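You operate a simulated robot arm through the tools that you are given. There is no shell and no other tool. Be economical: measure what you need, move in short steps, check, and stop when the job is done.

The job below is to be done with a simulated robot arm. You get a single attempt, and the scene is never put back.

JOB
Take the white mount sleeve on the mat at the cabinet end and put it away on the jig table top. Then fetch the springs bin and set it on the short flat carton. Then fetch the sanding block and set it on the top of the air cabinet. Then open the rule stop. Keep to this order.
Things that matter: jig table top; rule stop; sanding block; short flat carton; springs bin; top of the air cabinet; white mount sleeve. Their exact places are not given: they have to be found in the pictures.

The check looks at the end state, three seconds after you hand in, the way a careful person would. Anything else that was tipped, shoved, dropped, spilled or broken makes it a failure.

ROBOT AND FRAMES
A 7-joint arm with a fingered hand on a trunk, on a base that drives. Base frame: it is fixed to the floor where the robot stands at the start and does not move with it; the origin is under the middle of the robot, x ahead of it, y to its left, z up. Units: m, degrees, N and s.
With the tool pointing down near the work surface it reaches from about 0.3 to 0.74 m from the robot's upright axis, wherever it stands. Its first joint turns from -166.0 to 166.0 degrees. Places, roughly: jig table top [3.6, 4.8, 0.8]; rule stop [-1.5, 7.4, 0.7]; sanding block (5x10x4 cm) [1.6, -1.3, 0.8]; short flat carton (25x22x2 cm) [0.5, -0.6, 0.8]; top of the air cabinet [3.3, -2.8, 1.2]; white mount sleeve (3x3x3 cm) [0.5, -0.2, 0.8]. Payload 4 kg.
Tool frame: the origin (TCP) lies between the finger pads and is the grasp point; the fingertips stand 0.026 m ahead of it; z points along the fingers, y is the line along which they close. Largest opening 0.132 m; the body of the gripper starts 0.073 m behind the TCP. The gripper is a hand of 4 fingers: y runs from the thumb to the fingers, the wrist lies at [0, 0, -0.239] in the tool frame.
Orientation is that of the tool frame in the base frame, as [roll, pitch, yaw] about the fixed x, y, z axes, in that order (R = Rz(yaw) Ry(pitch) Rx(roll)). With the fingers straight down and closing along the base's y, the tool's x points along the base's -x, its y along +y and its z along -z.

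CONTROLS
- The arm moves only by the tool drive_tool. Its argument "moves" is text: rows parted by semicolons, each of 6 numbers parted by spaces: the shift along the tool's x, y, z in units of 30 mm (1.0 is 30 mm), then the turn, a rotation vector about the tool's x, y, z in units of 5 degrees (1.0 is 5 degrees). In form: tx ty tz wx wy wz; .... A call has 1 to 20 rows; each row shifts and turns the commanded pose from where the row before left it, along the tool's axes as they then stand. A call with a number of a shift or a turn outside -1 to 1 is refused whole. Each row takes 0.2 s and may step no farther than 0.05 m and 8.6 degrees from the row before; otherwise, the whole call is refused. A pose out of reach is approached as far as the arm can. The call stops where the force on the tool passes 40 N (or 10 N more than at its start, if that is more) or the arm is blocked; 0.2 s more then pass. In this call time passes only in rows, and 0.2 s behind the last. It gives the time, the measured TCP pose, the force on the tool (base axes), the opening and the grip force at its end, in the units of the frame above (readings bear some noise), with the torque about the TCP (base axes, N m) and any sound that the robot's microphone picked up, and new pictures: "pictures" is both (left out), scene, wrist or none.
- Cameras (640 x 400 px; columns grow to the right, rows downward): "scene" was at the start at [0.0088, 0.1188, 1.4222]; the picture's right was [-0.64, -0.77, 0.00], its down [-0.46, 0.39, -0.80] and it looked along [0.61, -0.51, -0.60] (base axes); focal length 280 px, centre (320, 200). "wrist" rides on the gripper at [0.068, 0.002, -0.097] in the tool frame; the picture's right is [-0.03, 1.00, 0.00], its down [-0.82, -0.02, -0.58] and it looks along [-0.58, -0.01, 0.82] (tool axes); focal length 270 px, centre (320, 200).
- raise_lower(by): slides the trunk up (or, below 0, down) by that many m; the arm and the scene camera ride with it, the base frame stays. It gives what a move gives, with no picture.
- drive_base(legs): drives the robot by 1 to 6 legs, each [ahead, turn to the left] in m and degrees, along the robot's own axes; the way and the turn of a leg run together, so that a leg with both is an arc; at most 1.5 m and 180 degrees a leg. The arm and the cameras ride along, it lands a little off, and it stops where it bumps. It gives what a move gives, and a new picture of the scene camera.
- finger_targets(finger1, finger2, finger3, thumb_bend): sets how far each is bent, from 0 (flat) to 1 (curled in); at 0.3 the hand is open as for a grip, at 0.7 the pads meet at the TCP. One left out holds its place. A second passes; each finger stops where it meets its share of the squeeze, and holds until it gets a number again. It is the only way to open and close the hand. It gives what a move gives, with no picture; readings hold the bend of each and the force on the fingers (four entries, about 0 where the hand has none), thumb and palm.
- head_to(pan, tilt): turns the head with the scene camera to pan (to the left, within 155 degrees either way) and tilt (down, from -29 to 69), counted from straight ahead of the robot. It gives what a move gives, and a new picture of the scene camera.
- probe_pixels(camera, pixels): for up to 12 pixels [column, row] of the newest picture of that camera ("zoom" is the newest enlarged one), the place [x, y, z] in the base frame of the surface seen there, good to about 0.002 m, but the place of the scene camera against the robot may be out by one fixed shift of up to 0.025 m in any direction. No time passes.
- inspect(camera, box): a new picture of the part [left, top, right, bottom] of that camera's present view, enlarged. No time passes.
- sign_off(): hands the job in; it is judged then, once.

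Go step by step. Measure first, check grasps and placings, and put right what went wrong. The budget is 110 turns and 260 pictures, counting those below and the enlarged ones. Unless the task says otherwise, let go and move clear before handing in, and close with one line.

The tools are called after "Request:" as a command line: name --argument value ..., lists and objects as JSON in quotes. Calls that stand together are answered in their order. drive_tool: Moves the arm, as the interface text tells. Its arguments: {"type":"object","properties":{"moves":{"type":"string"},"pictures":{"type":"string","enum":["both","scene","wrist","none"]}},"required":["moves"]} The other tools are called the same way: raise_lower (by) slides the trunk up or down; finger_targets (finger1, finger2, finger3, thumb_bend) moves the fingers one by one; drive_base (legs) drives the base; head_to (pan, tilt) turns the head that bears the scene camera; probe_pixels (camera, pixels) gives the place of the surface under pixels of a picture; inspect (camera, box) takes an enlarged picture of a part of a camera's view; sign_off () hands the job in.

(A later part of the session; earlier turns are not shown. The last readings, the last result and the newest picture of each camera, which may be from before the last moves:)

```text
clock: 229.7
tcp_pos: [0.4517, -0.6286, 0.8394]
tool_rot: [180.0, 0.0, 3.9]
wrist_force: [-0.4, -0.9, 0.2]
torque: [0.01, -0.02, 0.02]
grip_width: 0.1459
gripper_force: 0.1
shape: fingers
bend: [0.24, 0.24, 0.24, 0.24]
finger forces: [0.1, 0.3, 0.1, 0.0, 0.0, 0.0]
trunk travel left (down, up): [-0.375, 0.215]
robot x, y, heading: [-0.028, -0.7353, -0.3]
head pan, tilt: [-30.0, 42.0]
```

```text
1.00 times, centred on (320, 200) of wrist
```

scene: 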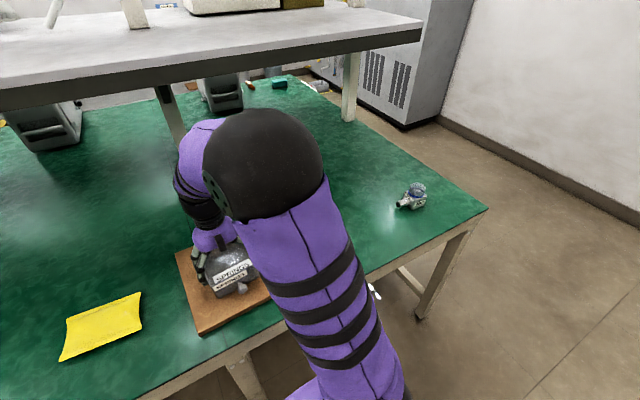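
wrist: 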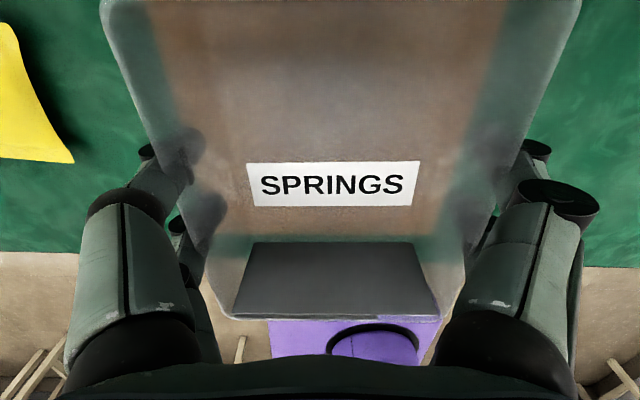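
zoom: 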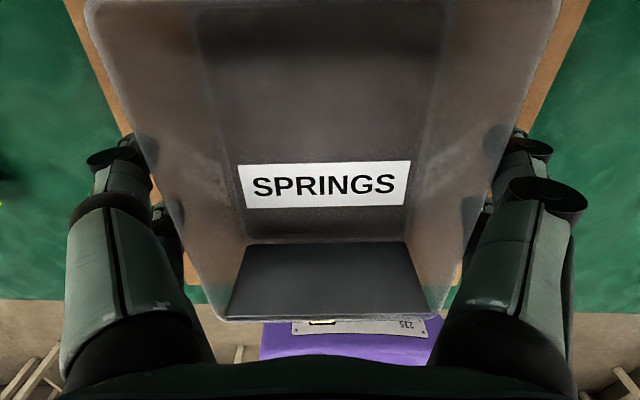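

The bin is resting and the finger forces are near zero. I'll open slightly more, rise, and check.

Request:
finger_targets --finger1 0.18 --finger2 0.18 --finger3 0.18 --thumb_bend 0.18

Request:
drive_tool --moves "0 0 -0.4 0 0 0;0 0 -0.8 0 0 0;0 0 -0.9 0 0 0;0 0 -0.9 0 0 0;0 0 -0.9 0 0 0;0 0 -0.9 0 0 0;0 0 -0.9 0 0 0;0 0 -0.9 0 0 0;0 0 -0.9 0 0 0;0 0 -0.9 0 0 0" --pictures "both"

```text
clock: 230.7
tcp_pos: [0.4525, -0.6273, 0.8402]
tool_rot: [-180.0, 0.0, 3.8]
wrist_force: [-0.2, 0.2, 0.2]
torque: [-0.02, 0.01, 0.0]
grip_width: 0.1571
gripper_force: 0.0
shape: fingers
bend: [0.18, 0.18, 0.18, 0.18]
finger forces: [0.0, 0.0, 0.1, 0.1, 0.1, 0.0]
trunk travel left (down, up): [-0.375, 0.215]
robot x, y, heading: [-0.0267, -0.7376, 0.1]
head pan, tilt: [-30.0, 42.0]
```

```text
clock: 232.8
tcp_pos: [0.452, -0.6283, 1.0904]
tool_rot: [179.9, 0.1, 3.8]
wrist_force: [-0.1, 0.3, 0.3]
torque: [0.01, 0.0, 0.0]
grip_width: 0.1573
gripper_force: 0.1
shape: fingers
bend: [0.18, 0.18, 0.18, 0.18]
finger forces: [0.0, 0.0, 0.0, 0.0, 0.0, 0.1]
trunk travel left (down, up): [-0.375, 0.215]
robot x, y, heading: [-0.0288, -0.7356, 0.1]
head pan, tilt: [-30.0, 42.0]
```

scene: 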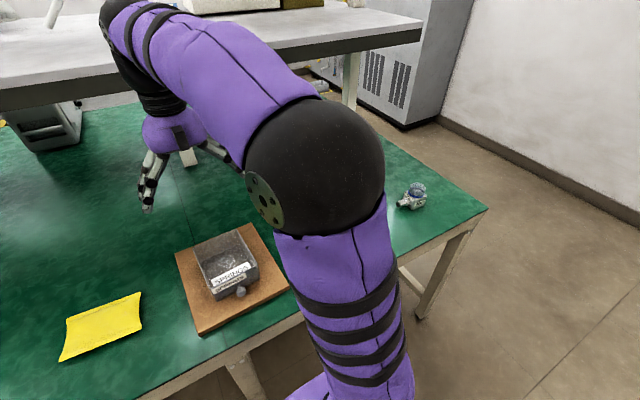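
wrist: 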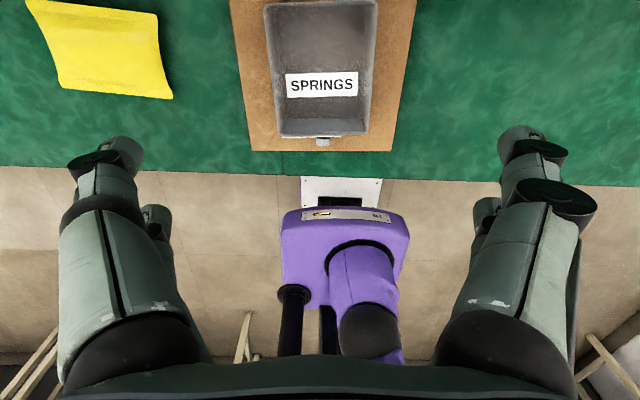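

The bin sits squarely on the carton, at wrist (322,80). Next is the sanding block at the bench's far corner (about 1.58, -1.29). I'll pull in, back off, and drive round to the bench end.

Request:
drive_base --legs '[[-0.48, 0]]'

Request:
drive_tool --moves "-0.7 0.7 0 0 0 0;-0.7 0.7 0 0 0 0;-0.7 0.7 0 0 0 0;-0.7 0.7 0 0 0 0" --pictures "none"

Request:
head_to --pan 0 --tilt 25

Request:
drive_base --legs '[[0, -90], [1.32, 0], [0, 90]]'

```text
clock: 235.7
tcp_pos: [-0.0361, -0.6269, 1.0912]
tool_rot: [-179.9, 0.0, 4.3]
wrist_force: [0.1, -0.6, -0.1]
torque: [0.05, 0.02, 0.0]
grip_width: 0.1575
gripper_force: 0.1
shape: fingers
bend: [0.18, 0.18, 0.18, 0.18]
finger forces: [0.0, 0.0, 0.1, 0.0, 0.1, 0.0]
trunk travel left (down, up): [-0.375, 0.215]
robot x, y, heading: [-0.5141, -0.7392, 0.8]
head pan, tilt: [-30.0, 42.0]
```

scene: 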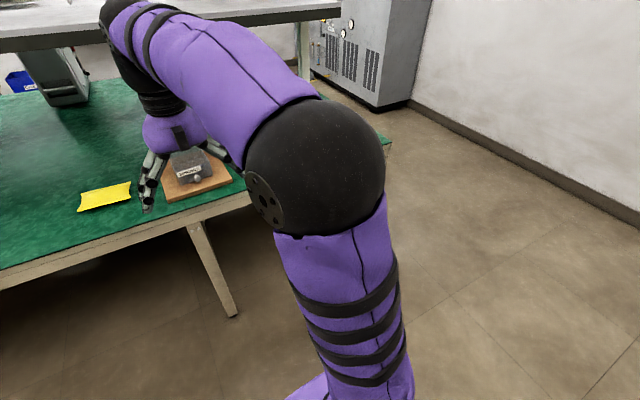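

```text
clock: 236.7
tcp_pos: [-0.1132, -0.7143, 1.0909]
tool_rot: [179.9, 0.0, 4.3]
wrist_force: [0.3, 0.5, -0.4]
torque: [0.01, -0.02, 0.03]
grip_width: 0.1571
gripper_force: 0.1
shape: fingers
bend: [0.18, 0.18, 0.18, 0.18]
finger forces: [0.0, 0.1, 0.1, 0.1, 0.0, 0.1]
trunk travel left (down, up): [-0.375, 0.215]
robot x, y, heading: [-0.51, -0.7379, 0.6]
head pan, tilt: [-30.0, 42.0]
```

```text
clock: 237.7
tcp_pos: [-0.1114, -0.7151, 1.0911]
tool_rot: [-180.0, 0.0, 4.3]
wrist_force: [0.2, 0.6, 0.4]
torque: [-0.03, 0.02, 0.01]
grip_width: 0.1577
gripper_force: 0.0
shape: fingers
bend: [0.18, 0.18, 0.18, 0.18]
finger forces: [0.0, 0.0, 0.1, 0.0, 0.1, 0.1]
trunk travel left (down, up): [-0.375, 0.215]
robot x, y, heading: [-0.5115, -0.7384, 0.8]
head pan, tilt: [0.0, 25.0]
```

scene: 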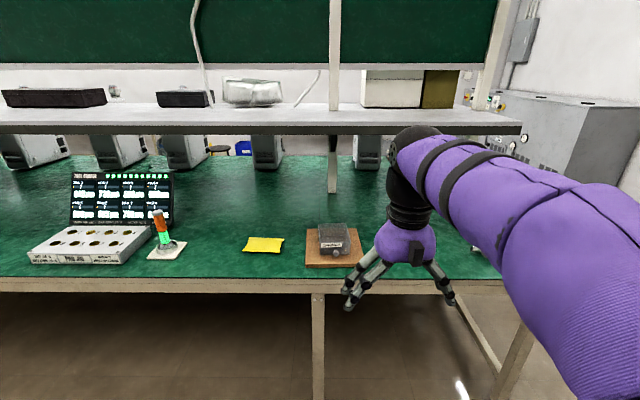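

```text
clock: 252.1
tcp_pos: [-0.1121, -2.0589, 1.0914]
tool_rot: [179.9, 0.0, 3.9]
wrist_force: [0.3, 0.0, -0.2]
torque: [-0.01, 0.0, 0.0]
grip_width: 0.1574
gripper_force: 0.1
shape: fingers
bend: [0.18, 0.18, 0.18, 0.18]
finger forces: [0.0, 0.0, 0.0, 0.1, 0.0, 0.0]
trunk travel left (down, up): [-0.375, 0.215]
robot x, y, heading: [-0.5134, -2.0789, 0.2]
head pan, tilt: [0.0, 25.0]
```

scene: 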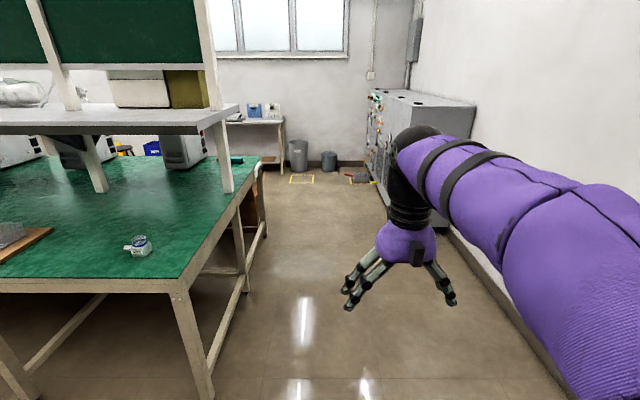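

Heading is good. I'll drive 2.08 m to x≈1.57 and turn left to face the bench end.

Request:
drive_base --legs '[[1.04, 0], [1.04, 0], [0, 89.5]]'

Request:
head_to --pan 10 --tilt 35

```text
clock: 266.1
tcp_pos: [1.5495, -1.6815, 1.091]
tool_rot: [179.9, -0.1, 92.4]
wrist_force: [-0.7, 1.3, -0.3]
torque: [0.02, -0.01, 0.0]
grip_width: 0.1576
gripper_force: 0.0
shape: fingers
bend: [0.18, 0.18, 0.18, 0.18]
finger forces: [0.1, 0.1, 0.0, 0.0, 0.1, 0.0]
trunk travel left (down, up): [-0.375, 0.215]
robot x, y, heading: [1.5666, -2.0838, 88.8]
head pan, tilt: [0.0, 25.0]
```

scene: 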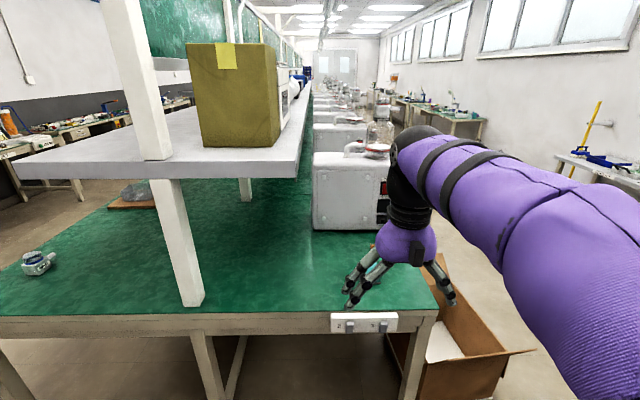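

```text
clock: 266.9
tcp_pos: [1.549, -1.6827, 1.0919]
tool_rot: [179.9, -0.1, 92.5]
wrist_force: [0.1, 0.3, 0.4]
torque: [0.0, -0.04, 0.0]
grip_width: 0.1574
gripper_force: 0.0
shape: fingers
bend: [0.18, 0.18, 0.18, 0.18]
finger forces: [0.1, 0.1, 0.0, 0.0, 0.1, 0.0]
trunk travel left (down, up): [-0.375, 0.215]
robot x, y, heading: [1.5606, -2.0817, 88.9]
head pan, tilt: [10.0, 35.0]
```

scene: 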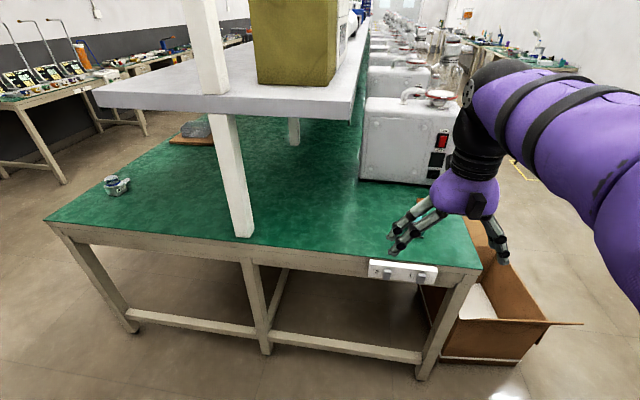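

The block is hidden behind the hand. I'll drive 0.33 m forward and look with the wrist camera.

Request:
drive_base --legs '[[0.33, 0]]'

Request:
inspect --camera "wrist" --box '[0, 0, 640, 400]'

```text
clock: 269.1
tcp_pos: [1.5581, -1.3501, 1.0923]
tool_rot: [-180.0, 0.0, 92.3]
wrist_force: [-0.3, -0.2, -1.5]
torque: [0.0, 0.02, -0.01]
grip_width: 0.1573
gripper_force: 0.0
shape: fingers
bend: [0.18, 0.18, 0.18, 0.18]
finger forces: [0.0, 0.0, 0.0, 0.1, 0.0, 0.0]
trunk travel left (down, up): [-0.375, 0.215]
robot x, y, heading: [1.569, -1.7492, 88.7]
head pan, tilt: [10.0, 35.0]
```

scene: 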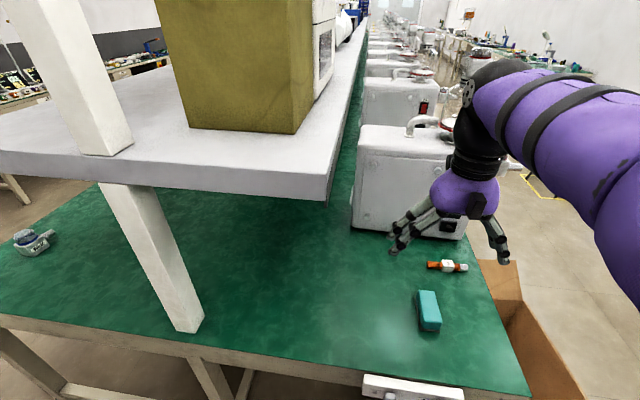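

```text
1.00 times, centred on (320, 200) of wrist
```

zoom: 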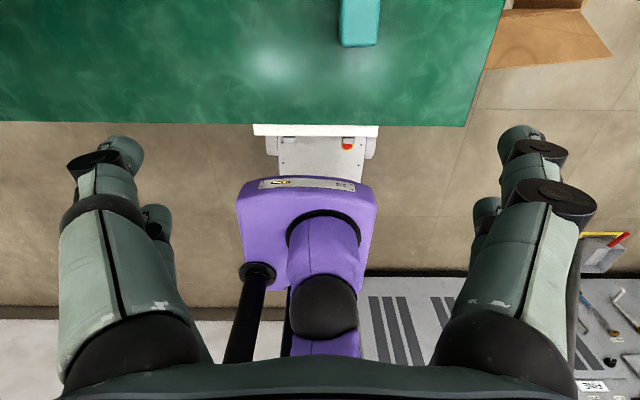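

The teal block lies lengthwise ahead of the robot, at scene (429,310) and wrist (360,20). I'll probe it.

Request:
probe_pixels --camera "wrist" --pixels '[[360, 20], [345, 5], [378, 5], [342, 40], [378, 40], [360, 46], [360, 3]]'

Request:
probe_pixels --camera "scene" --pixels '[[419, 293], [435, 292], [439, 318], [422, 322], [428, 305], [430, 332], [447, 266], [355, 225], [440, 225], [330, 185]]'

```text
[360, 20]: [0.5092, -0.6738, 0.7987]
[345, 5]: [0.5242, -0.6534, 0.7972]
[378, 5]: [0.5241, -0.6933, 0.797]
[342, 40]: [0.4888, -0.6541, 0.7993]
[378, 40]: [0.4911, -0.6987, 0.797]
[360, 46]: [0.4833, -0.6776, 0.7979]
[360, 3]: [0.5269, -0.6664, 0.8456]
```

```text
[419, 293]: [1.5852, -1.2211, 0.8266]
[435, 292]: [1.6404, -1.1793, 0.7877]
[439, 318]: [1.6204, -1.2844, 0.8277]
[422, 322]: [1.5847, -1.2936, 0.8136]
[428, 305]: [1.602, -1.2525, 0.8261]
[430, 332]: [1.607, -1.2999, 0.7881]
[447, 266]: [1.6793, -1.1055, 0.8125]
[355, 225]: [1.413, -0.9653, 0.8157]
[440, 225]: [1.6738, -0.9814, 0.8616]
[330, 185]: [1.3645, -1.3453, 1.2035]
```

The wrist probe used an older picture; the enlarged one is current, so I'll probe that instead.

Request:
probe_pixels --camera "zoom" --pixels '[[345, 5], [378, 5], [344, 22], [378, 22], [360, 46], [360, 20], [360, 60], [342, 46], [377, 46]]'

```text
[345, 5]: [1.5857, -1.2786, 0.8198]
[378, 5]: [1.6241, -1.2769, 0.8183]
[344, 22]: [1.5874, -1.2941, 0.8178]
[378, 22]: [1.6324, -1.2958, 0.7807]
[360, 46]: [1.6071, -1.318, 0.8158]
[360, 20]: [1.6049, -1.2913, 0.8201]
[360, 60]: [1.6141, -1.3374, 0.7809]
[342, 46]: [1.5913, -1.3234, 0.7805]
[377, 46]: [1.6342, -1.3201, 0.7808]
```

From the wrist, the block is 44 mm wide, centred at about (1.606, -1.268), with its top at z 0.820. I'll pre-shape the hand and move down above it.

Request:
finger_targets --finger1 0.4 --finger2 0.4 --finger3 0.4 --thumb_bend 0.4

Request:
drive_tool --moves "0 0 0 0 0 0.46;0.7 0.38 0 0 0 0;0.7 0.38 0 0 0 0;0.7 0.38 0 0 0 0;0.7 0.38 0 0 0 0;0 0 0.9 0 0 0;0 0 0.9 0 0 0;0 0 0.9 0 0 0;0 0 0.9 0 0 0;0 0 0.9 0 0 0;0 0 0.9 0 0 0;0 0 0.9 0 0 0;0 0 0.9 0 0 0" --pictures "both"

Request:
probe_pixels --camera "wrist" --pixels '[[320, 150], [320, 60], [300, 120], [340, 120], [320, 200], [320, 215], [285, 150], [355, 150]]'

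```text
clock: 270.1
tcp_pos: [1.5584, -1.3508, 1.0911]
tool_rot: [180.0, 0.0, 92.3]
wrist_force: [-0.4, -0.3, -0.2]
torque: [0.02, 0.0, 0.01]
grip_width: 0.1004
gripper_force: 0.1
shape: fingers
bend: [0.4, 0.4, 0.4, 0.4]
finger forces: [0.0, 0.0, 0.0, 0.1, 0.0, 0.0]
trunk travel left (down, up): [-0.375, 0.215]
robot x, y, heading: [1.5696, -1.7537, 88.7]
head pan, tilt: [10.0, 35.0]
```

```text
clock: 272.9
tcp_pos: [1.6068, -1.2662, 0.8766]
tool_rot: [-179.9, 0.0, 90.1]
wrist_force: [-0.6, -0.3, -0.7]
torque: [0.05, 0.0, 0.0]
grip_width: 0.1002
gripper_force: 0.1
shape: fingers
bend: [0.4, 0.4, 0.4, 0.4]
finger forces: [0.0, 0.0, 0.1, 0.0, 0.0, 0.0]
trunk travel left (down, up): [-0.375, 0.215]
robot x, y, heading: [1.5709, -1.7494, 88.7]
head pan, tilt: [10.0, 35.0]
```

scene: 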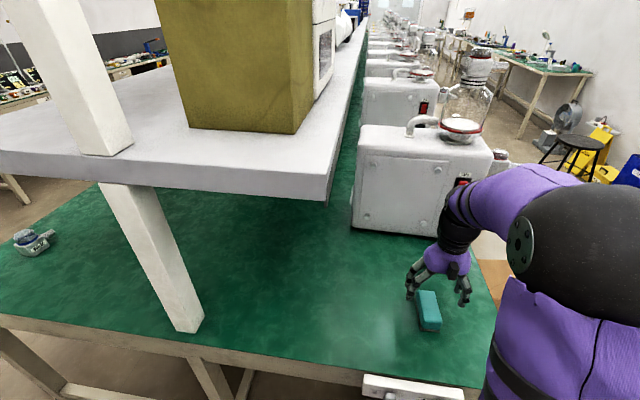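
wrist: 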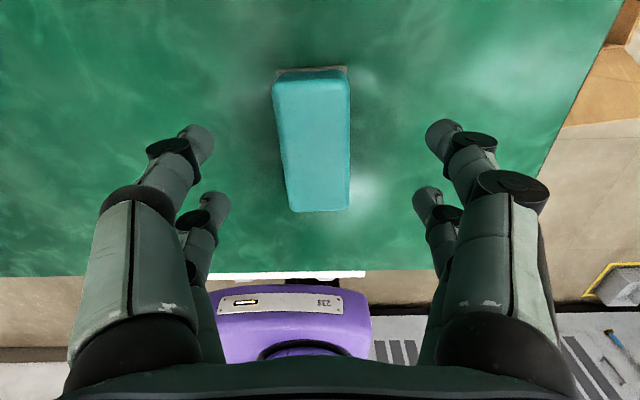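

```text
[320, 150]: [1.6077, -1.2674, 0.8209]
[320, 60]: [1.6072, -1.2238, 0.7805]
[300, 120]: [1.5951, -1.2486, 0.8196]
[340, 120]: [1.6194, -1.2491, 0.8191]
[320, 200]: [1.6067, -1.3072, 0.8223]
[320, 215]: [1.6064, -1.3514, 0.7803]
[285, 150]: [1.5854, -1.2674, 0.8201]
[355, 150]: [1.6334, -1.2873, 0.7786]
```

The block is centred between the fingers. I'll lower to TCP z≈0.817 and close.

Request:
drive_tool --moves "0 0 0.7 0 0 -0.3;0 0 0.7 0 0 0;0 0 0.55 0 0 0" --pictures "none"

Request:
finger_targets --finger1 0.66 --finger2 0.66 --finger3 0.66 --thumb_bend 0.66

Request:
drive_tool --moves "0 0 -0.4 0 0 0;0 0 -0.8 0 0 0;0 0 -0.9 0 0 0;0 0 -0.9 0 0 0" --pictures "wrist"

```text
clock: 273.6
tcp_pos: [1.604, -1.265, 0.8189]
tool_rot: [180.0, 0.1, 91.5]
wrist_force: [0.3, 0.2, 1.2]
torque: [0.0, 0.04, 0.02]
grip_width: 0.1004
gripper_force: 0.1
shape: fingers
bend: [0.4, 0.4, 0.4, 0.4]
finger forces: [0.0, 0.1, 0.0, 0.0, 0.0, 0.0]
trunk travel left (down, up): [-0.375, 0.215]
robot x, y, heading: [1.5711, -1.7505, 88.6]
head pan, tilt: [10.0, 35.0]
```

```text
clock: 274.6
tcp_pos: [1.6049, -1.2657, 0.8183]
tool_rot: [180.0, 0.0, 91.5]
wrist_force: [0.1, 0.9, -0.1]
torque: [0.0, 0.0, 0.01]
grip_width: 0.0401
gripper_force: 13.8
shape: fingers
bend: [0.57, 0.58, 0.58, 0.62]
finger forces: [7.0, 6.5, 5.5, 0.1, 8.0, 0.0]
trunk travel left (down, up): [-0.375, 0.215]
robot x, y, heading: [1.5709, -1.749, 88.8]
head pan, tilt: [10.0, 35.0]
```

```text
clock: 275.6
tcp_pos: [1.6057, -1.265, 0.9089]
tool_rot: [180.0, 0.0, 91.5]
wrist_force: [0.7, -1.3, -1.2]
torque: [0.0, 0.0, 0.05]
grip_width: 0.0397
gripper_force: 13.4
shape: fingers
bend: [0.57, 0.58, 0.58, 0.62]
finger forces: [7.1, 6.5, 5.6, 0.0, 8.0, 0.1]
trunk travel left (down, up): [-0.375, 0.215]
robot x, y, heading: [1.5683, -1.7515, 89.1]
head pan, tilt: [10.0, 35.0]
```

wrist: 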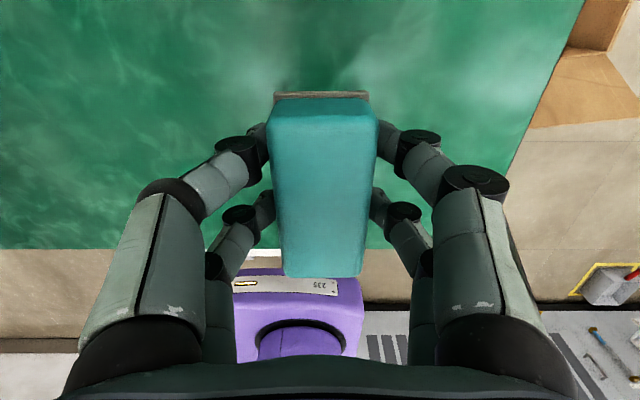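

The block is held firmly by all four fingers. I'll raise it, back off, and drive to face the air cabinet near x 2.2.

Request:
drive_tool --moves "0 0 -0.9 0 0 0;0 0 -0.9 0 0 0;0 0 -0.9 0 0 0;0 0 -0.9 0 0 0;0 0 -0.9 0 0 0;0 0 -0.9 0 0 0;0 0 -0.9 0 0 0" --pictures "none"

Request:
drive_base --legs '[[-0.3, 0]]'

Request:
drive_tool --moves "-0.9 0 0 0 0 0;-0.9 0 0 0 0 0;-0.9 0 0 0 0 0;-0.9 0 0 0 0 0" --pictures "none"

Request:
drive_base --legs '[[0, -89], [0.63, 0], [0, -90]]'

Request:
raise_lower --by 0.21

Request:
head_to --pan 10 --tilt 30

```text
clock: 277.2
tcp_pos: [1.605, -1.2651, 1.0955]
tool_rot: [180.0, 0.0, 91.5]
wrist_force: [-0.2, 0.2, -0.8]
torque: [0.0, 0.02, 0.0]
grip_width: 0.0399
gripper_force: 13.9
shape: fingers
bend: [0.57, 0.58, 0.58, 0.62]
finger forces: [7.1, 6.4, 5.5, 0.0, 8.0, 0.0]
trunk travel left (down, up): [-0.375, 0.215]
robot x, y, heading: [1.5707, -1.7517, 88.7]
head pan, tilt: [10.0, 35.0]
```

```text
clock: 279.3
tcp_pos: [1.5985, -1.5676, 1.0963]
tool_rot: [-180.0, -0.1, 91.3]
wrist_force: [0.1, -0.1, -0.2]
torque: [0.02, -0.01, 0.0]
grip_width: 0.0397
gripper_force: 14.0
shape: fingers
bend: [0.57, 0.58, 0.58, 0.62]
finger forces: [7.0, 6.5, 5.4, 0.0, 7.9, 0.1]
trunk travel left (down, up): [-0.375, 0.215]
robot x, y, heading: [1.5607, -2.0509, 88.4]
head pan, tilt: [10.0, 35.0]
```

scene: 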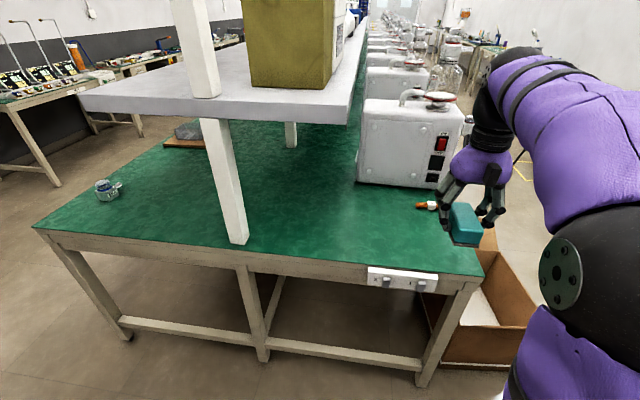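

```text
clock: 280.3
tcp_pos: [1.6015, -1.6752, 1.0943]
tool_rot: [180.0, 0.0, 91.3]
wrist_force: [0.3, -0.3, -0.6]
torque: [0.0, 0.01, 0.04]
grip_width: 0.0399
gripper_force: 13.8
shape: fingers
bend: [0.57, 0.58, 0.58, 0.62]
finger forces: [7.1, 6.4, 5.5, 0.0, 7.9, 0.0]
trunk travel left (down, up): [-0.375, 0.215]
robot x, y, heading: [1.5618, -2.0541, 88.5]
head pan, tilt: [10.0, 35.0]
```

```text
clock: 291.4
tcp_pos: [2.1434, -2.436, 1.094]
tool_rot: [-180.0, 0.0, -88.7]
wrist_force: [0.8, 0.0, -0.1]
torque: [-0.03, -0.01, -0.04]
grip_width: 0.0398
gripper_force: 14.1
shape: fingers
bend: [0.57, 0.58, 0.58, 0.62]
finger forces: [7.0, 6.5, 5.5, 0.1, 7.7, 0.1]
trunk travel left (down, up): [-0.375, 0.215]
robot x, y, heading: [2.1828, -2.0655, -91.8]
head pan, tilt: [10.0, 35.0]
```

scene: 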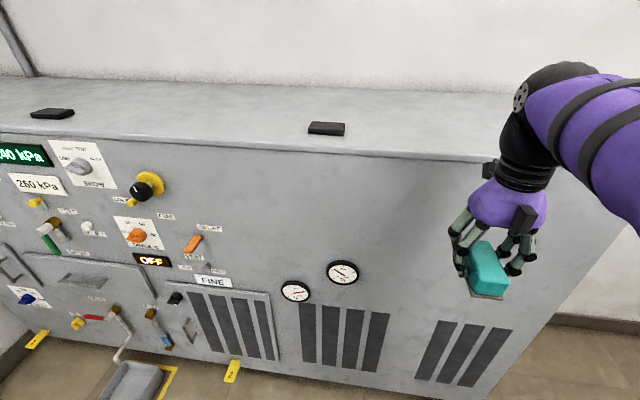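

```text
clock: 293.7
tcp_pos: [2.1436, -2.4381, 1.3047]
tool_rot: [180.0, 0.0, -88.7]
wrist_force: [0.0, 0.4, -1.4]
torque: [0.0, 0.02, -0.01]
grip_width: 0.04
gripper_force: 13.8
shape: fingers
bend: [0.57, 0.58, 0.58, 0.62]
finger forces: [7.0, 6.4, 5.5, 0.0, 7.8, 0.1]
trunk travel left (down, up): [-0.585, 0.005]
robot x, y, heading: [2.1845, -2.0615, -91.7]
head pan, tilt: [10.0, 35.0]
```

```text
clock: 294.4
tcp_pos: [2.1436, -2.4376, 1.3043]
tool_rot: [-179.9, 0.1, -88.7]
wrist_force: [-0.3, 0.5, -0.6]
torque: [0.0, -0.02, 0.0]
grip_width: 0.04
gripper_force: 13.6
shape: fingers
bend: [0.57, 0.58, 0.58, 0.62]
finger forces: [7.0, 6.3, 5.6, 0.0, 7.7, 0.1]
trunk travel left (down, up): [-0.585, 0.005]
robot x, y, heading: [2.1871, -2.0594, -91.8]
head pan, tilt: [10.0, 30.0]
```

scene: 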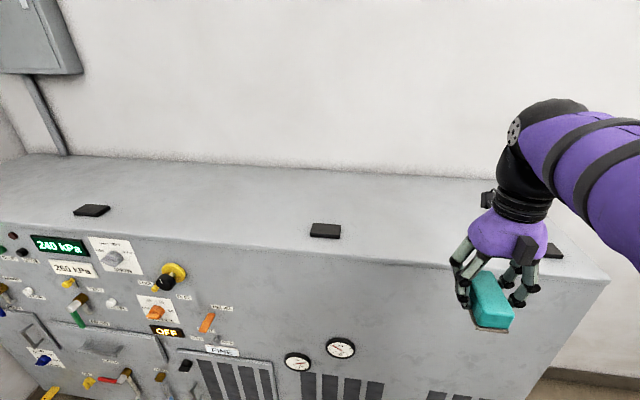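

The cabinet top is clear except for small black pads at (325,230), (91,210) and (550,250). I'll probe the surface.

Request:
probe_pixels --camera "scene" --pixels '[[400, 230], [400, 200], [440, 215], [400, 256], [325, 230], [552, 252], [400, 300], [470, 190], [605, 270], [500, 180], [360, 240]]'

```text
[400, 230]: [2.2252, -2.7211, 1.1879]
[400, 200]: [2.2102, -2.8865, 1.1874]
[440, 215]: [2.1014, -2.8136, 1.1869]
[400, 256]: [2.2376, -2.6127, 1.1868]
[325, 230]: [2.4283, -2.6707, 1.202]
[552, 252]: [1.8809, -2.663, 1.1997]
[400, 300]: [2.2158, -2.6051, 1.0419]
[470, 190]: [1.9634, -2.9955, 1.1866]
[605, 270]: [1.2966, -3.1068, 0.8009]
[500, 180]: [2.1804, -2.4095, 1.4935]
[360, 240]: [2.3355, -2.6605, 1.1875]
```

The top is at about z 1.18 (scene z less ~0.008) and free between the pads at x 1.88 and x 2.43. I'll drive 0.2 m closer, then reach out to y≈-2.80.

Request:
drive_base --legs '[[0.2, 0]]'

Request:
drive_tool --moves "0.9 0 0 0 0 0;0.9 0 0 0 0 0;0.9 0 0 0 0 0;0.9 0 0 0 0 0;0.9 0 0 0 0 0;0.9 0 0 0 0 0" --pictures "both"

Request:
probe_pixels --camera "wrist" --pixels '[[320, 60], [320, 20], [200, 60], [440, 60], [320, 320], [100, 100], [540, 100]]'

```text
clock: 296.0
tcp_pos: [2.1376, -2.6377, 1.3031]
tool_rot: [180.0, 0.1, -88.7]
wrist_force: [0.5, 0.4, -0.3]
torque: [-0.01, -0.01, 0.02]
grip_width: 0.04
gripper_force: 12.7
shape: fingers
bend: [0.57, 0.58, 0.58, 0.62]
finger forces: [6.9, 6.4, 5.6, 0.0, 7.8, 0.0]
trunk travel left (down, up): [-0.585, 0.005]
robot x, y, heading: [2.1769, -2.257, -91.7]
head pan, tilt: [10.0, 30.0]
```

scene: 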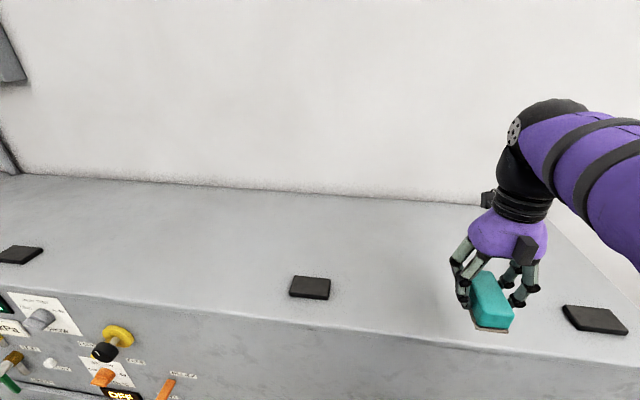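

```text
clock: 297.4
tcp_pos: [2.141, -2.7995, 1.3033]
tool_rot: [180.0, 0.0, -88.8]
wrist_force: [-0.3, -0.5, 0.1]
torque: [-0.03, -0.02, 0.03]
grip_width: 0.0401
gripper_force: 13.4
shape: fingers
bend: [0.57, 0.58, 0.58, 0.62]
finger forces: [7.0, 6.3, 5.5, 0.0, 7.9, 0.1]
trunk travel left (down, up): [-0.585, 0.005]
robot x, y, heading: [2.1767, -2.2635, -91.8]
head pan, tilt: [10.0, 30.0]
```

scene: 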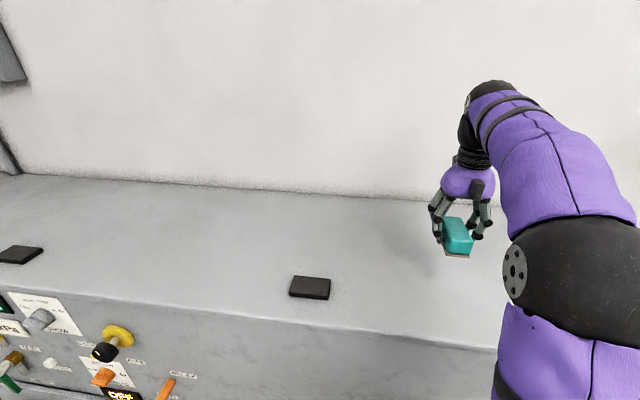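
wrist: 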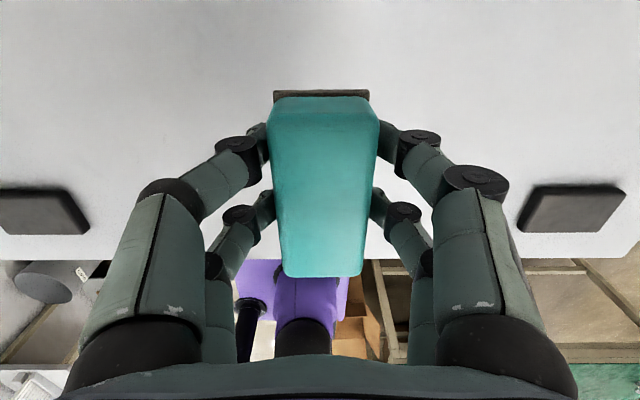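

```text
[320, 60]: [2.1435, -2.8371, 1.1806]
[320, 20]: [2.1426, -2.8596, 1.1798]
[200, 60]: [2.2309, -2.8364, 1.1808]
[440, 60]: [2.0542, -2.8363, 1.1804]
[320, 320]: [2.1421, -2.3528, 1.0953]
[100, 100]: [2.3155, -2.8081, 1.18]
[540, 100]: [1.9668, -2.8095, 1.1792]
```

The cabinet top is at z 1.180, so contact should come at TCP z≈1.218. I'll lower to just above it.

Request:
drive_tool --moves "0 0 0.9 0 0 0;0 0 0.9 0 0 0;0 0 0.6 0 0 0;0 0 0.2 0 0 0;0 0 0.08 0 0 0;0 0 0.06 0 0 0" --pictures "none"

Request:
drive_tool --moves "0 0 0.05 0 0 0;0 0 0.05 0 0 0" --pictures "none"

```text
clock: 298.8
tcp_pos: [2.1407, -2.8006, 1.2213]
tool_rot: [180.0, 0.1, -88.8]
wrist_force: [-0.5, 0.4, -0.2]
torque: [0.0, 0.01, 0.03]
grip_width: 0.0401
gripper_force: 12.9
shape: fingers
bend: [0.57, 0.58, 0.58, 0.62]
finger forces: [7.0, 6.4, 5.4, 0.0, 7.9, 0.1]
trunk travel left (down, up): [-0.585, 0.005]
robot x, y, heading: [2.1768, -2.2639, -91.7]
head pan, tilt: [10.0, 30.0]
```

```text
clock: 299.4
tcp_pos: [2.1404, -2.7998, 1.2192]
tool_rot: [-180.0, 0.0, -88.7]
wrist_force: [0.1, 0.2, -1.3]
torque: [-0.01, 0.01, 0.01]
grip_width: 0.0401
gripper_force: 13.5
shape: fingers
bend: [0.57, 0.58, 0.58, 0.62]
finger forces: [7.0, 6.3, 5.5, 0.1, 7.8, 0.0]
trunk travel left (down, up): [-0.585, 0.005]
robot x, y, heading: [2.1768, -2.261, -91.9]
head pan, tilt: [10.0, 30.0]
```

Request:
drive_tool --moves "0 0 0.04 0 0 0;0 0 0.03 0 0 0" --pictures "none"

```text
clock: 300.0
tcp_pos: [2.1406, -2.7995, 1.2175]
tool_rot: [180.0, -0.1, -88.8]
wrist_force: [-0.3, -0.3, 4.0]
torque: [0.0, 0.13, -0.01]
grip_width: 0.0398
gripper_force: 13.6
shape: fingers
bend: [0.57, 0.58, 0.58, 0.62]
finger forces: [7.5, 7.0, 5.8, 0.0, 8.2, 0.1]
trunk travel left (down, up): [-0.585, 0.005]
robot x, y, heading: [2.1801, -2.2631, -91.5]
head pan, tilt: [10.0, 30.0]
```

Contact shows at 4 N. I'll release and rise.

Request:
finger_targets --finger1 0.42 --finger2 0.42 --finger3 0.42 --thumb_bend 0.42

Request:
drive_tool --moves "0 0 -0.4 0 0 0;0 0 -0.9 0 0 0;0 0 -0.9 0 0 0;0 0 -0.9 0 0 0" --pictures "both"

```text
clock: 301.0
tcp_pos: [2.1407, -2.8006, 1.2148]
tool_rot: [-180.0, 0.0, -88.8]
wrist_force: [-0.3, -1.1, -0.6]
torque: [0.0, 0.0, -0.01]
grip_width: 0.0925
gripper_force: 0.2
shape: fingers
bend: [0.42, 0.42, 0.42, 0.42]
finger forces: [0.1, 0.0, 0.1, 0.0, 0.0, 0.0]
trunk travel left (down, up): [-0.585, 0.005]
robot x, y, heading: [2.1775, -2.2624, -91.7]
head pan, tilt: [10.0, 30.0]
```

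```text
clock: 302.0
tcp_pos: [2.1421, -2.8013, 1.3082]
tool_rot: [-180.0, 0.0, -88.9]
wrist_force: [-1.3, -0.3, 0.4]
torque: [0.02, -0.01, 0.0]
grip_width: 0.0925
gripper_force: 0.1
shape: fingers
bend: [0.42, 0.42, 0.42, 0.42]
finger forces: [0.0, 0.0, 0.1, 0.0, 0.0, 0.0]
trunk travel left (down, up): [-0.585, 0.005]
robot x, y, heading: [2.1786, -2.2618, -91.6]
head pan, tilt: [10.0, 30.0]
```

scene: 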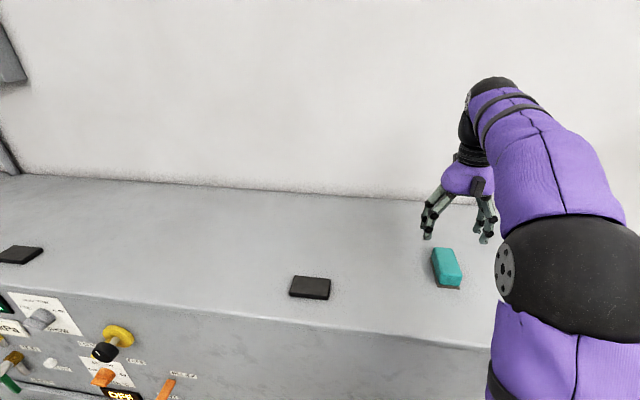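
wrist: 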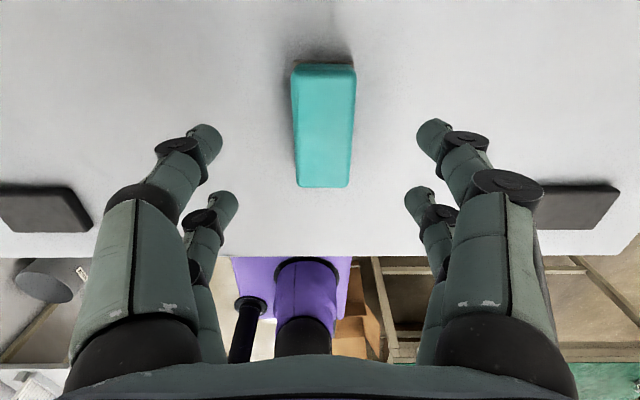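

The block sits flat on the cabinet top. The rough place given for the top is x≈3.3, so I'll look along the cabinet to confirm it's all one cabinet.

Request:
head_to --pan 45 --tilt 25

Request:
probe_pixels --camera "scene" --pixels '[[320, 200], [200, 200], [100, 200], [100, 170], [400, 230], [250, 170], [150, 150]]'

```text
clock: 303.0
tcp_pos: [2.142, -2.8022, 1.3074]
tool_rot: [-180.0, -0.1, -88.8]
wrist_force: [-0.1, -0.6, -0.2]
torque: [0.01, 0.01, -0.01]
grip_width: 0.0924
gripper_force: 0.0
shape: fingers
bend: [0.42, 0.42, 0.42, 0.42]
finger forces: [0.1, 0.0, 0.0, 0.1, 0.1, 0.1]
trunk travel left (down, up): [-0.585, 0.005]
robot x, y, heading: [2.1771, -2.2662, -91.4]
head pan, tilt: [45.0, 25.0]
```

scene: 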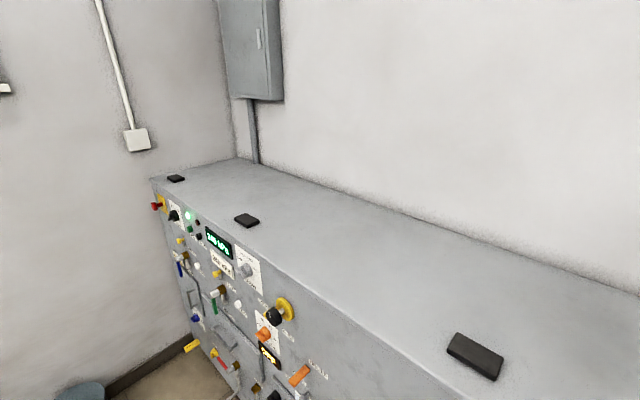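

```text
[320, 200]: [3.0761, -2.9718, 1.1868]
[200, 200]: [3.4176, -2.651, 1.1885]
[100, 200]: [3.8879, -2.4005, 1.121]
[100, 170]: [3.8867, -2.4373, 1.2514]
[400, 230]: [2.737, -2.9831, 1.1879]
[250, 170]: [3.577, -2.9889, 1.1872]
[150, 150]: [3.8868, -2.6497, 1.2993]
```

It's one continuous top from x 1.75 to 3.87. The job's rough place is about 3.3, so I'd rather have the block nearer there. I'll check the floor tray in front of that part first.

Request:
head_to --pan 55 --tilt 50

Request:
probe_pixels --camera "scene" --pixels '[[320, 200], [200, 200], [200, 300], [300, 300], [100, 200], [260, 250], [400, 300], [150, 130]]'

```text
clock: 303.9
tcp_pos: [2.1421, -2.8012, 1.3078]
tool_rot: [-179.9, 0.0, -88.7]
wrist_force: [-0.5, 0.4, 0.3]
torque: [0.02, 0.01, 0.03]
grip_width: 0.0924
gripper_force: 0.1
shape: fingers
bend: [0.42, 0.42, 0.42, 0.42]
finger forces: [0.1, 0.1, 0.1, 0.0, 0.1, 0.0]
trunk travel left (down, up): [-0.585, 0.005]
robot x, y, heading: [2.1825, -2.2604, -91.7]
head pan, tilt: [55.0, 50.0]
```

scene: 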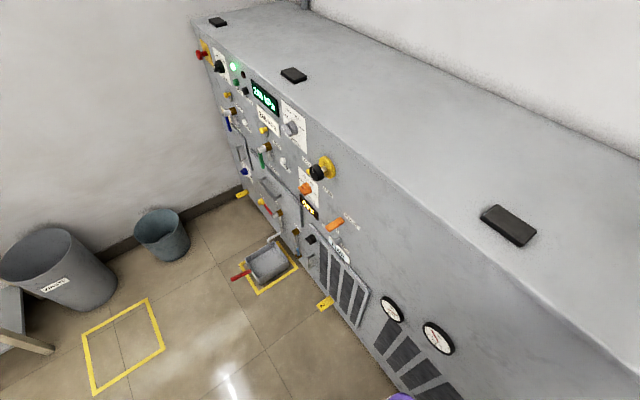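

```text
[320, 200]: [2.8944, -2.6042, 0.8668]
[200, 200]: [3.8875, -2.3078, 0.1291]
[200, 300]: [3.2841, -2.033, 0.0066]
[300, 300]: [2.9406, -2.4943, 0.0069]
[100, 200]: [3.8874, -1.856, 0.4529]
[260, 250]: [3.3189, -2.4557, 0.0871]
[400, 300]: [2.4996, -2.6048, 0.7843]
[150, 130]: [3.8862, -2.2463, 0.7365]
```

The tray spans about x 3.1–3.4 and y -2.6 to -2.33, so I can stand near (2.72, -2.2) and reach x≈3.05. I'll regrasp the block.

Request:
drive_tool --moves "0 0 0.9 0 0 0;0 0 0.9 0 0 0;0 0 0.9 0 0 0;0 0 0.3 0 0 0" --pictures "none"

Request:
finger_targets --finger1 0.66 --finger2 0.66 --finger3 0.66 --thumb_bend 0.66

Request:
drive_tool --moves "0 0 -0.4 0 0 0;0 0 -0.9 0 0 0;0 0 -0.9 0 0 0;0 0 -0.9 0 0 0" --pictures "wrist"

```text
clock: 304.9
tcp_pos: [2.1425, -2.8016, 1.2196]
tool_rot: [-180.0, 0.1, -88.7]
wrist_force: [0.8, -0.1, -0.6]
torque: [-0.02, -0.01, -0.01]
grip_width: 0.0927
gripper_force: 0.0
shape: fingers
bend: [0.42, 0.42, 0.42, 0.42]
finger forces: [0.0, 0.1, 0.1, 0.0, 0.0, 0.0]
trunk travel left (down, up): [-0.585, 0.005]
robot x, y, heading: [2.1745, -2.2603, -91.5]
head pan, tilt: [55.0, 50.0]
```

```text
clock: 305.9
tcp_pos: [2.1411, -2.8013, 1.2189]
tool_rot: [180.0, 0.0, -88.8]
wrist_force: [-0.5, 0.3, 0.4]
torque: [0.0, 0.01, 0.06]
grip_width: 0.04
gripper_force: 13.7
shape: fingers
bend: [0.57, 0.57, 0.58, 0.62]
finger forces: [6.9, 6.6, 5.5, 0.0, 8.0, 0.0]
trunk travel left (down, up): [-0.585, 0.005]
robot x, y, heading: [2.1791, -2.2589, -91.5]
head pan, tilt: [55.0, 50.0]
```

```text
clock: 306.9
tcp_pos: [2.1422, -2.801, 1.3118]
tool_rot: [180.0, 0.1, -88.8]
wrist_force: [0.7, -0.4, -0.7]
torque: [0.0, -0.01, -0.01]
grip_width: 0.0401
gripper_force: 13.5
shape: fingers
bend: [0.57, 0.57, 0.58, 0.62]
finger forces: [7.0, 6.5, 5.5, 0.1, 8.0, 0.1]
trunk travel left (down, up): [-0.585, 0.005]
robot x, y, heading: [2.1789, -2.2622, -91.6]
head pan, tilt: [55.0, 50.0]
```

wrist: 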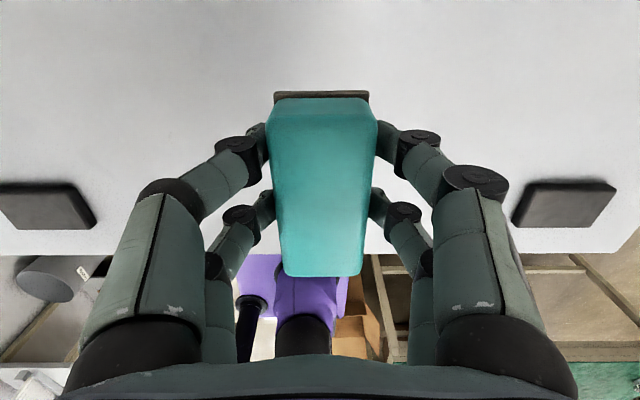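

The block is in hand again. I'll pull in, back off, shift 0.5 m along the cabinet, and face the panel section.

Request:
drive_tool --moves "-0.9 0 0 0 0 0;-0.9 0 0 0 0 0;-0.9 0 0 0 0 0;-0.9 0 0 0 0 0;-0.9 0 0 0 0 0;-0.9 0 0 0 0 0" --pictures "none"

Request:
drive_base --legs '[[-0.3, 0], [0, 91.6], [0.5, 0], [0, -75]]'

Request:
head_to --pan 5 --tilt 35

```text
clock: 308.3
tcp_pos: [2.1377, -2.6367, 1.3131]
tool_rot: [180.0, 0.0, -88.8]
wrist_force: [0.2, -0.3, -0.7]
torque: [-0.02, 0.01, -0.03]
grip_width: 0.0399
gripper_force: 13.3
shape: fingers
bend: [0.57, 0.57, 0.58, 0.62]
finger forces: [6.9, 6.5, 5.5, 0.0, 8.0, 0.1]
trunk travel left (down, up): [-0.585, 0.005]
robot x, y, heading: [2.1768, -2.2612, -91.9]
head pan, tilt: [55.0, 50.0]
```

```text
clock: 319.9
tcp_pos: [2.7574, -2.3334, 1.3135]
tool_rot: [180.0, 0.0, -71.5]
wrist_force: [-0.2, -0.1, -1.0]
torque: [0.01, -0.03, -0.02]
grip_width: 0.04
gripper_force: 13.5
shape: fingers
bend: [0.57, 0.57, 0.58, 0.62]
finger forces: [6.9, 6.4, 5.5, 0.1, 7.9, 0.1]
trunk travel left (down, up): [-0.585, 0.005]
robot x, y, heading: [2.6867, -1.9638, -74.3]
head pan, tilt: [55.0, 50.0]
```

scene: 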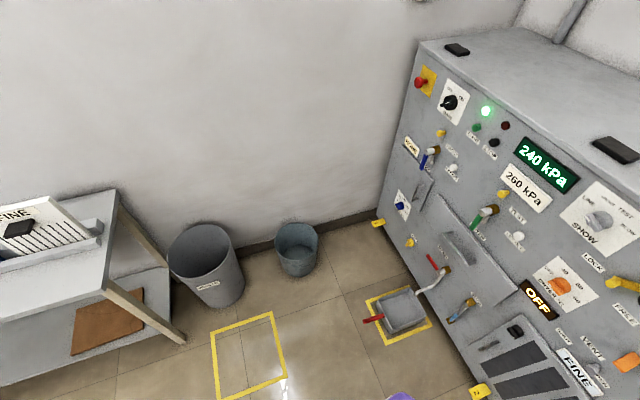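

```text
clock: 321.1
tcp_pos: [2.7581, -2.3347, 1.3124]
tool_rot: [180.0, 0.1, -71.5]
wrist_force: [1.1, -0.6, -1.3]
torque: [0.0, -0.05, 0.01]
grip_width: 0.0398
gripper_force: 13.6
shape: fingers
bend: [0.57, 0.57, 0.58, 0.62]
finger forces: [7.0, 6.4, 5.6, 0.1, 7.9, 0.0]
trunk travel left (down, up): [-0.585, 0.005]
robot x, y, heading: [2.6796, -1.9602, -74.4]
head pan, tilt: [5.0, 35.0]
```

scene: 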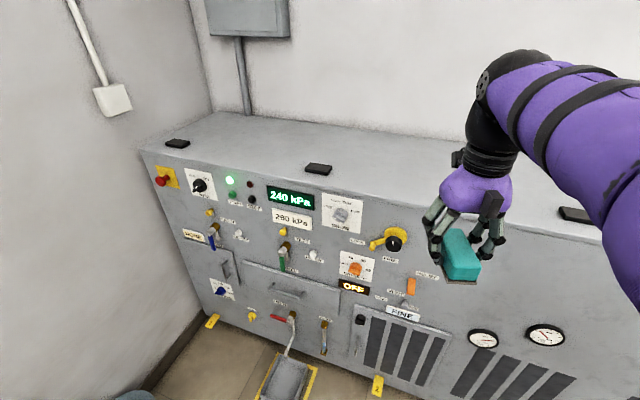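

I'll drive 0.2 m closer, then reach forward and left to about (3.04, -2.77), clear of the pad at scene (318,168).

Request:
drive_base --legs '[[0.2, 0]]'

Request:
drive_tool --moves "0.9 0 0 0 0 0;0.9 0 0 0 0 0;0.9 0 0 0 0 0;0.9 -0.4 0 0 0 0;0.9 -0.6 0 0 0 0;0.9 -0.6 0 0 0 0;0.9 -0.6 0 0 0 0;0.9 -0.7 0 0 0 0;0.9 -0.7 0 0 0 0;0.9 -0.7 0 0 0 0;0.5 -0.4 0 0 0 0" --pictures "both"

Request:
probe_pixels --camera "wrist" --pixels '[[320, 60], [200, 60], [440, 60], [150, 150], [520, 150], [390, 280]]'

```text
clock: 322.7
tcp_pos: [2.8112, -2.5251, 1.3124]
tool_rot: [179.9, 0.0, -71.6]
wrist_force: [1.1, -0.9, -0.3]
torque: [0.01, -0.01, 0.0]
grip_width: 0.0398
gripper_force: 13.5
shape: fingers
bend: [0.57, 0.57, 0.58, 0.62]
finger forces: [6.9, 6.4, 5.5, 0.0, 7.9, 0.0]
trunk travel left (down, up): [-0.585, 0.005]
robot x, y, heading: [2.7382, -2.1569, -74.3]
head pan, tilt: [5.0, 35.0]
```

scene: 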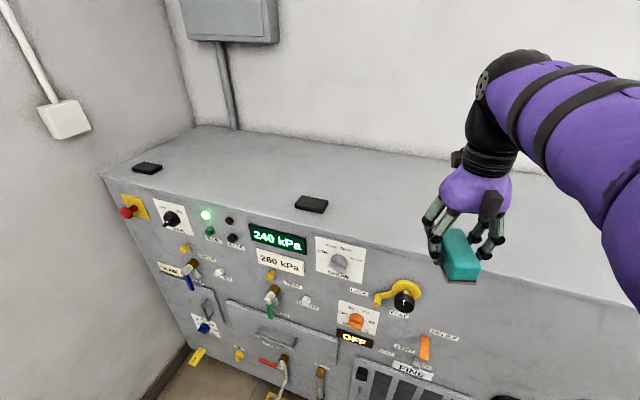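

```text
clock: 325.1
tcp_pos: [2.9988, -2.727, 1.3118]
tool_rot: [-179.8, 0.1, -71.6]
wrist_force: [0.4, -0.7, -0.6]
torque: [-0.01, -0.01, 0.03]
grip_width: 0.04
gripper_force: 12.9
shape: fingers
bend: [0.57, 0.57, 0.59, 0.62]
finger forces: [6.9, 6.4, 5.5, 0.1, 7.8, 0.0]
out of reach, approached as far as the arm can: row 10, 11
trunk travel left (down, up): [-0.585, 0.005]
robot x, y, heading: [2.7349, -2.1527, -74.6]
head pan, tilt: [5.0, 35.0]
```

scene: 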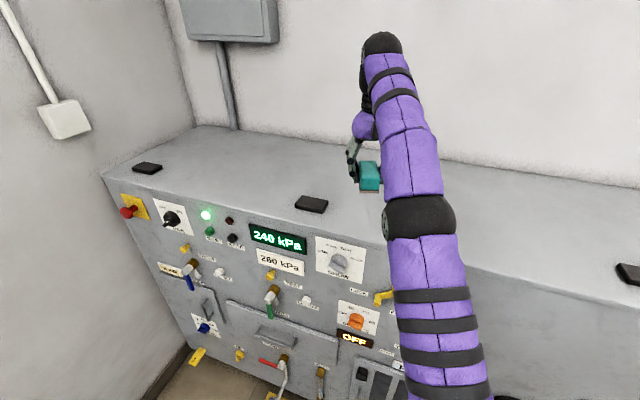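
wrist: 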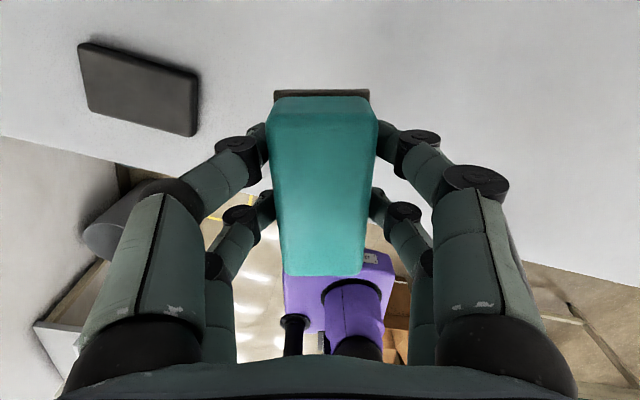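

```text
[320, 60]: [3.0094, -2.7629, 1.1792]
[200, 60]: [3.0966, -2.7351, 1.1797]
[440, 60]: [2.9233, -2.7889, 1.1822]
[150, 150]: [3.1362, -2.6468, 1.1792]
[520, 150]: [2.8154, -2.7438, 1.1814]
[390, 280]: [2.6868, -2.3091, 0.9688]
```

The arm reached its limit at (2.999, -2.727), which is fine: the block is fully over the top and clear of the pad. I'll ease back slightly from the limit and lower.

Request:
drive_tool --moves "-0.5 0.4 0 0 0 0;-0.5 0.4 0 0 0 0;-0.4 0.4 0 0 0 0;0 0 0.9 0 0 0;0 0 0.9 0 0 0;0 0 0.9 0 0 0;0 0 0.2 0 0 0" --pictures "wrist"

Request:
inspect --camera "scene" --box '[290, 110, 450, 210]'

```text
clock: 326.7
tcp_pos: [2.9525, -2.6989, 1.2252]
tool_rot: [-180.0, -0.1, -71.7]
wrist_force: [0.2, 0.1, -0.5]
torque: [0.0, 0.02, 0.02]
grip_width: 0.04
gripper_force: 13.3
shape: fingers
bend: [0.57, 0.57, 0.59, 0.62]
finger forces: [6.9, 6.4, 5.5, 0.0, 7.8, 0.1]
trunk travel left (down, up): [-0.585, 0.005]
robot x, y, heading: [2.7427, -2.1498, -74.8]
head pan, tilt: [5.0, 35.0]
```

wrist: 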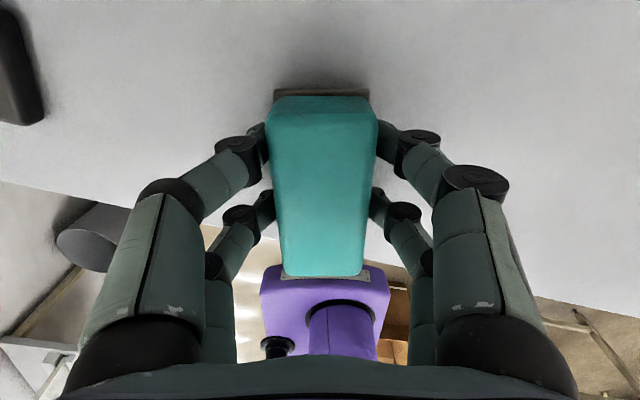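

```text
4.00 times, centred on (370, 160) of scene
```

zoom: 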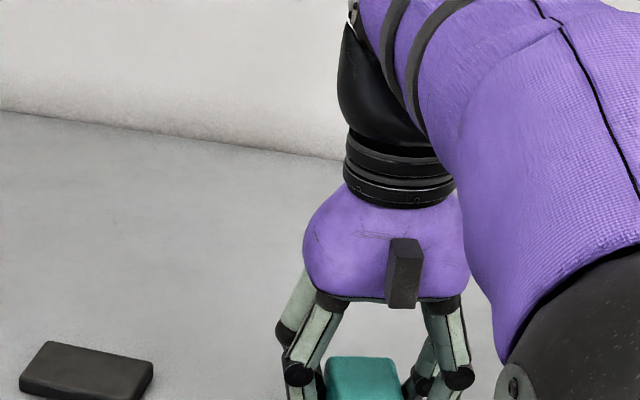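

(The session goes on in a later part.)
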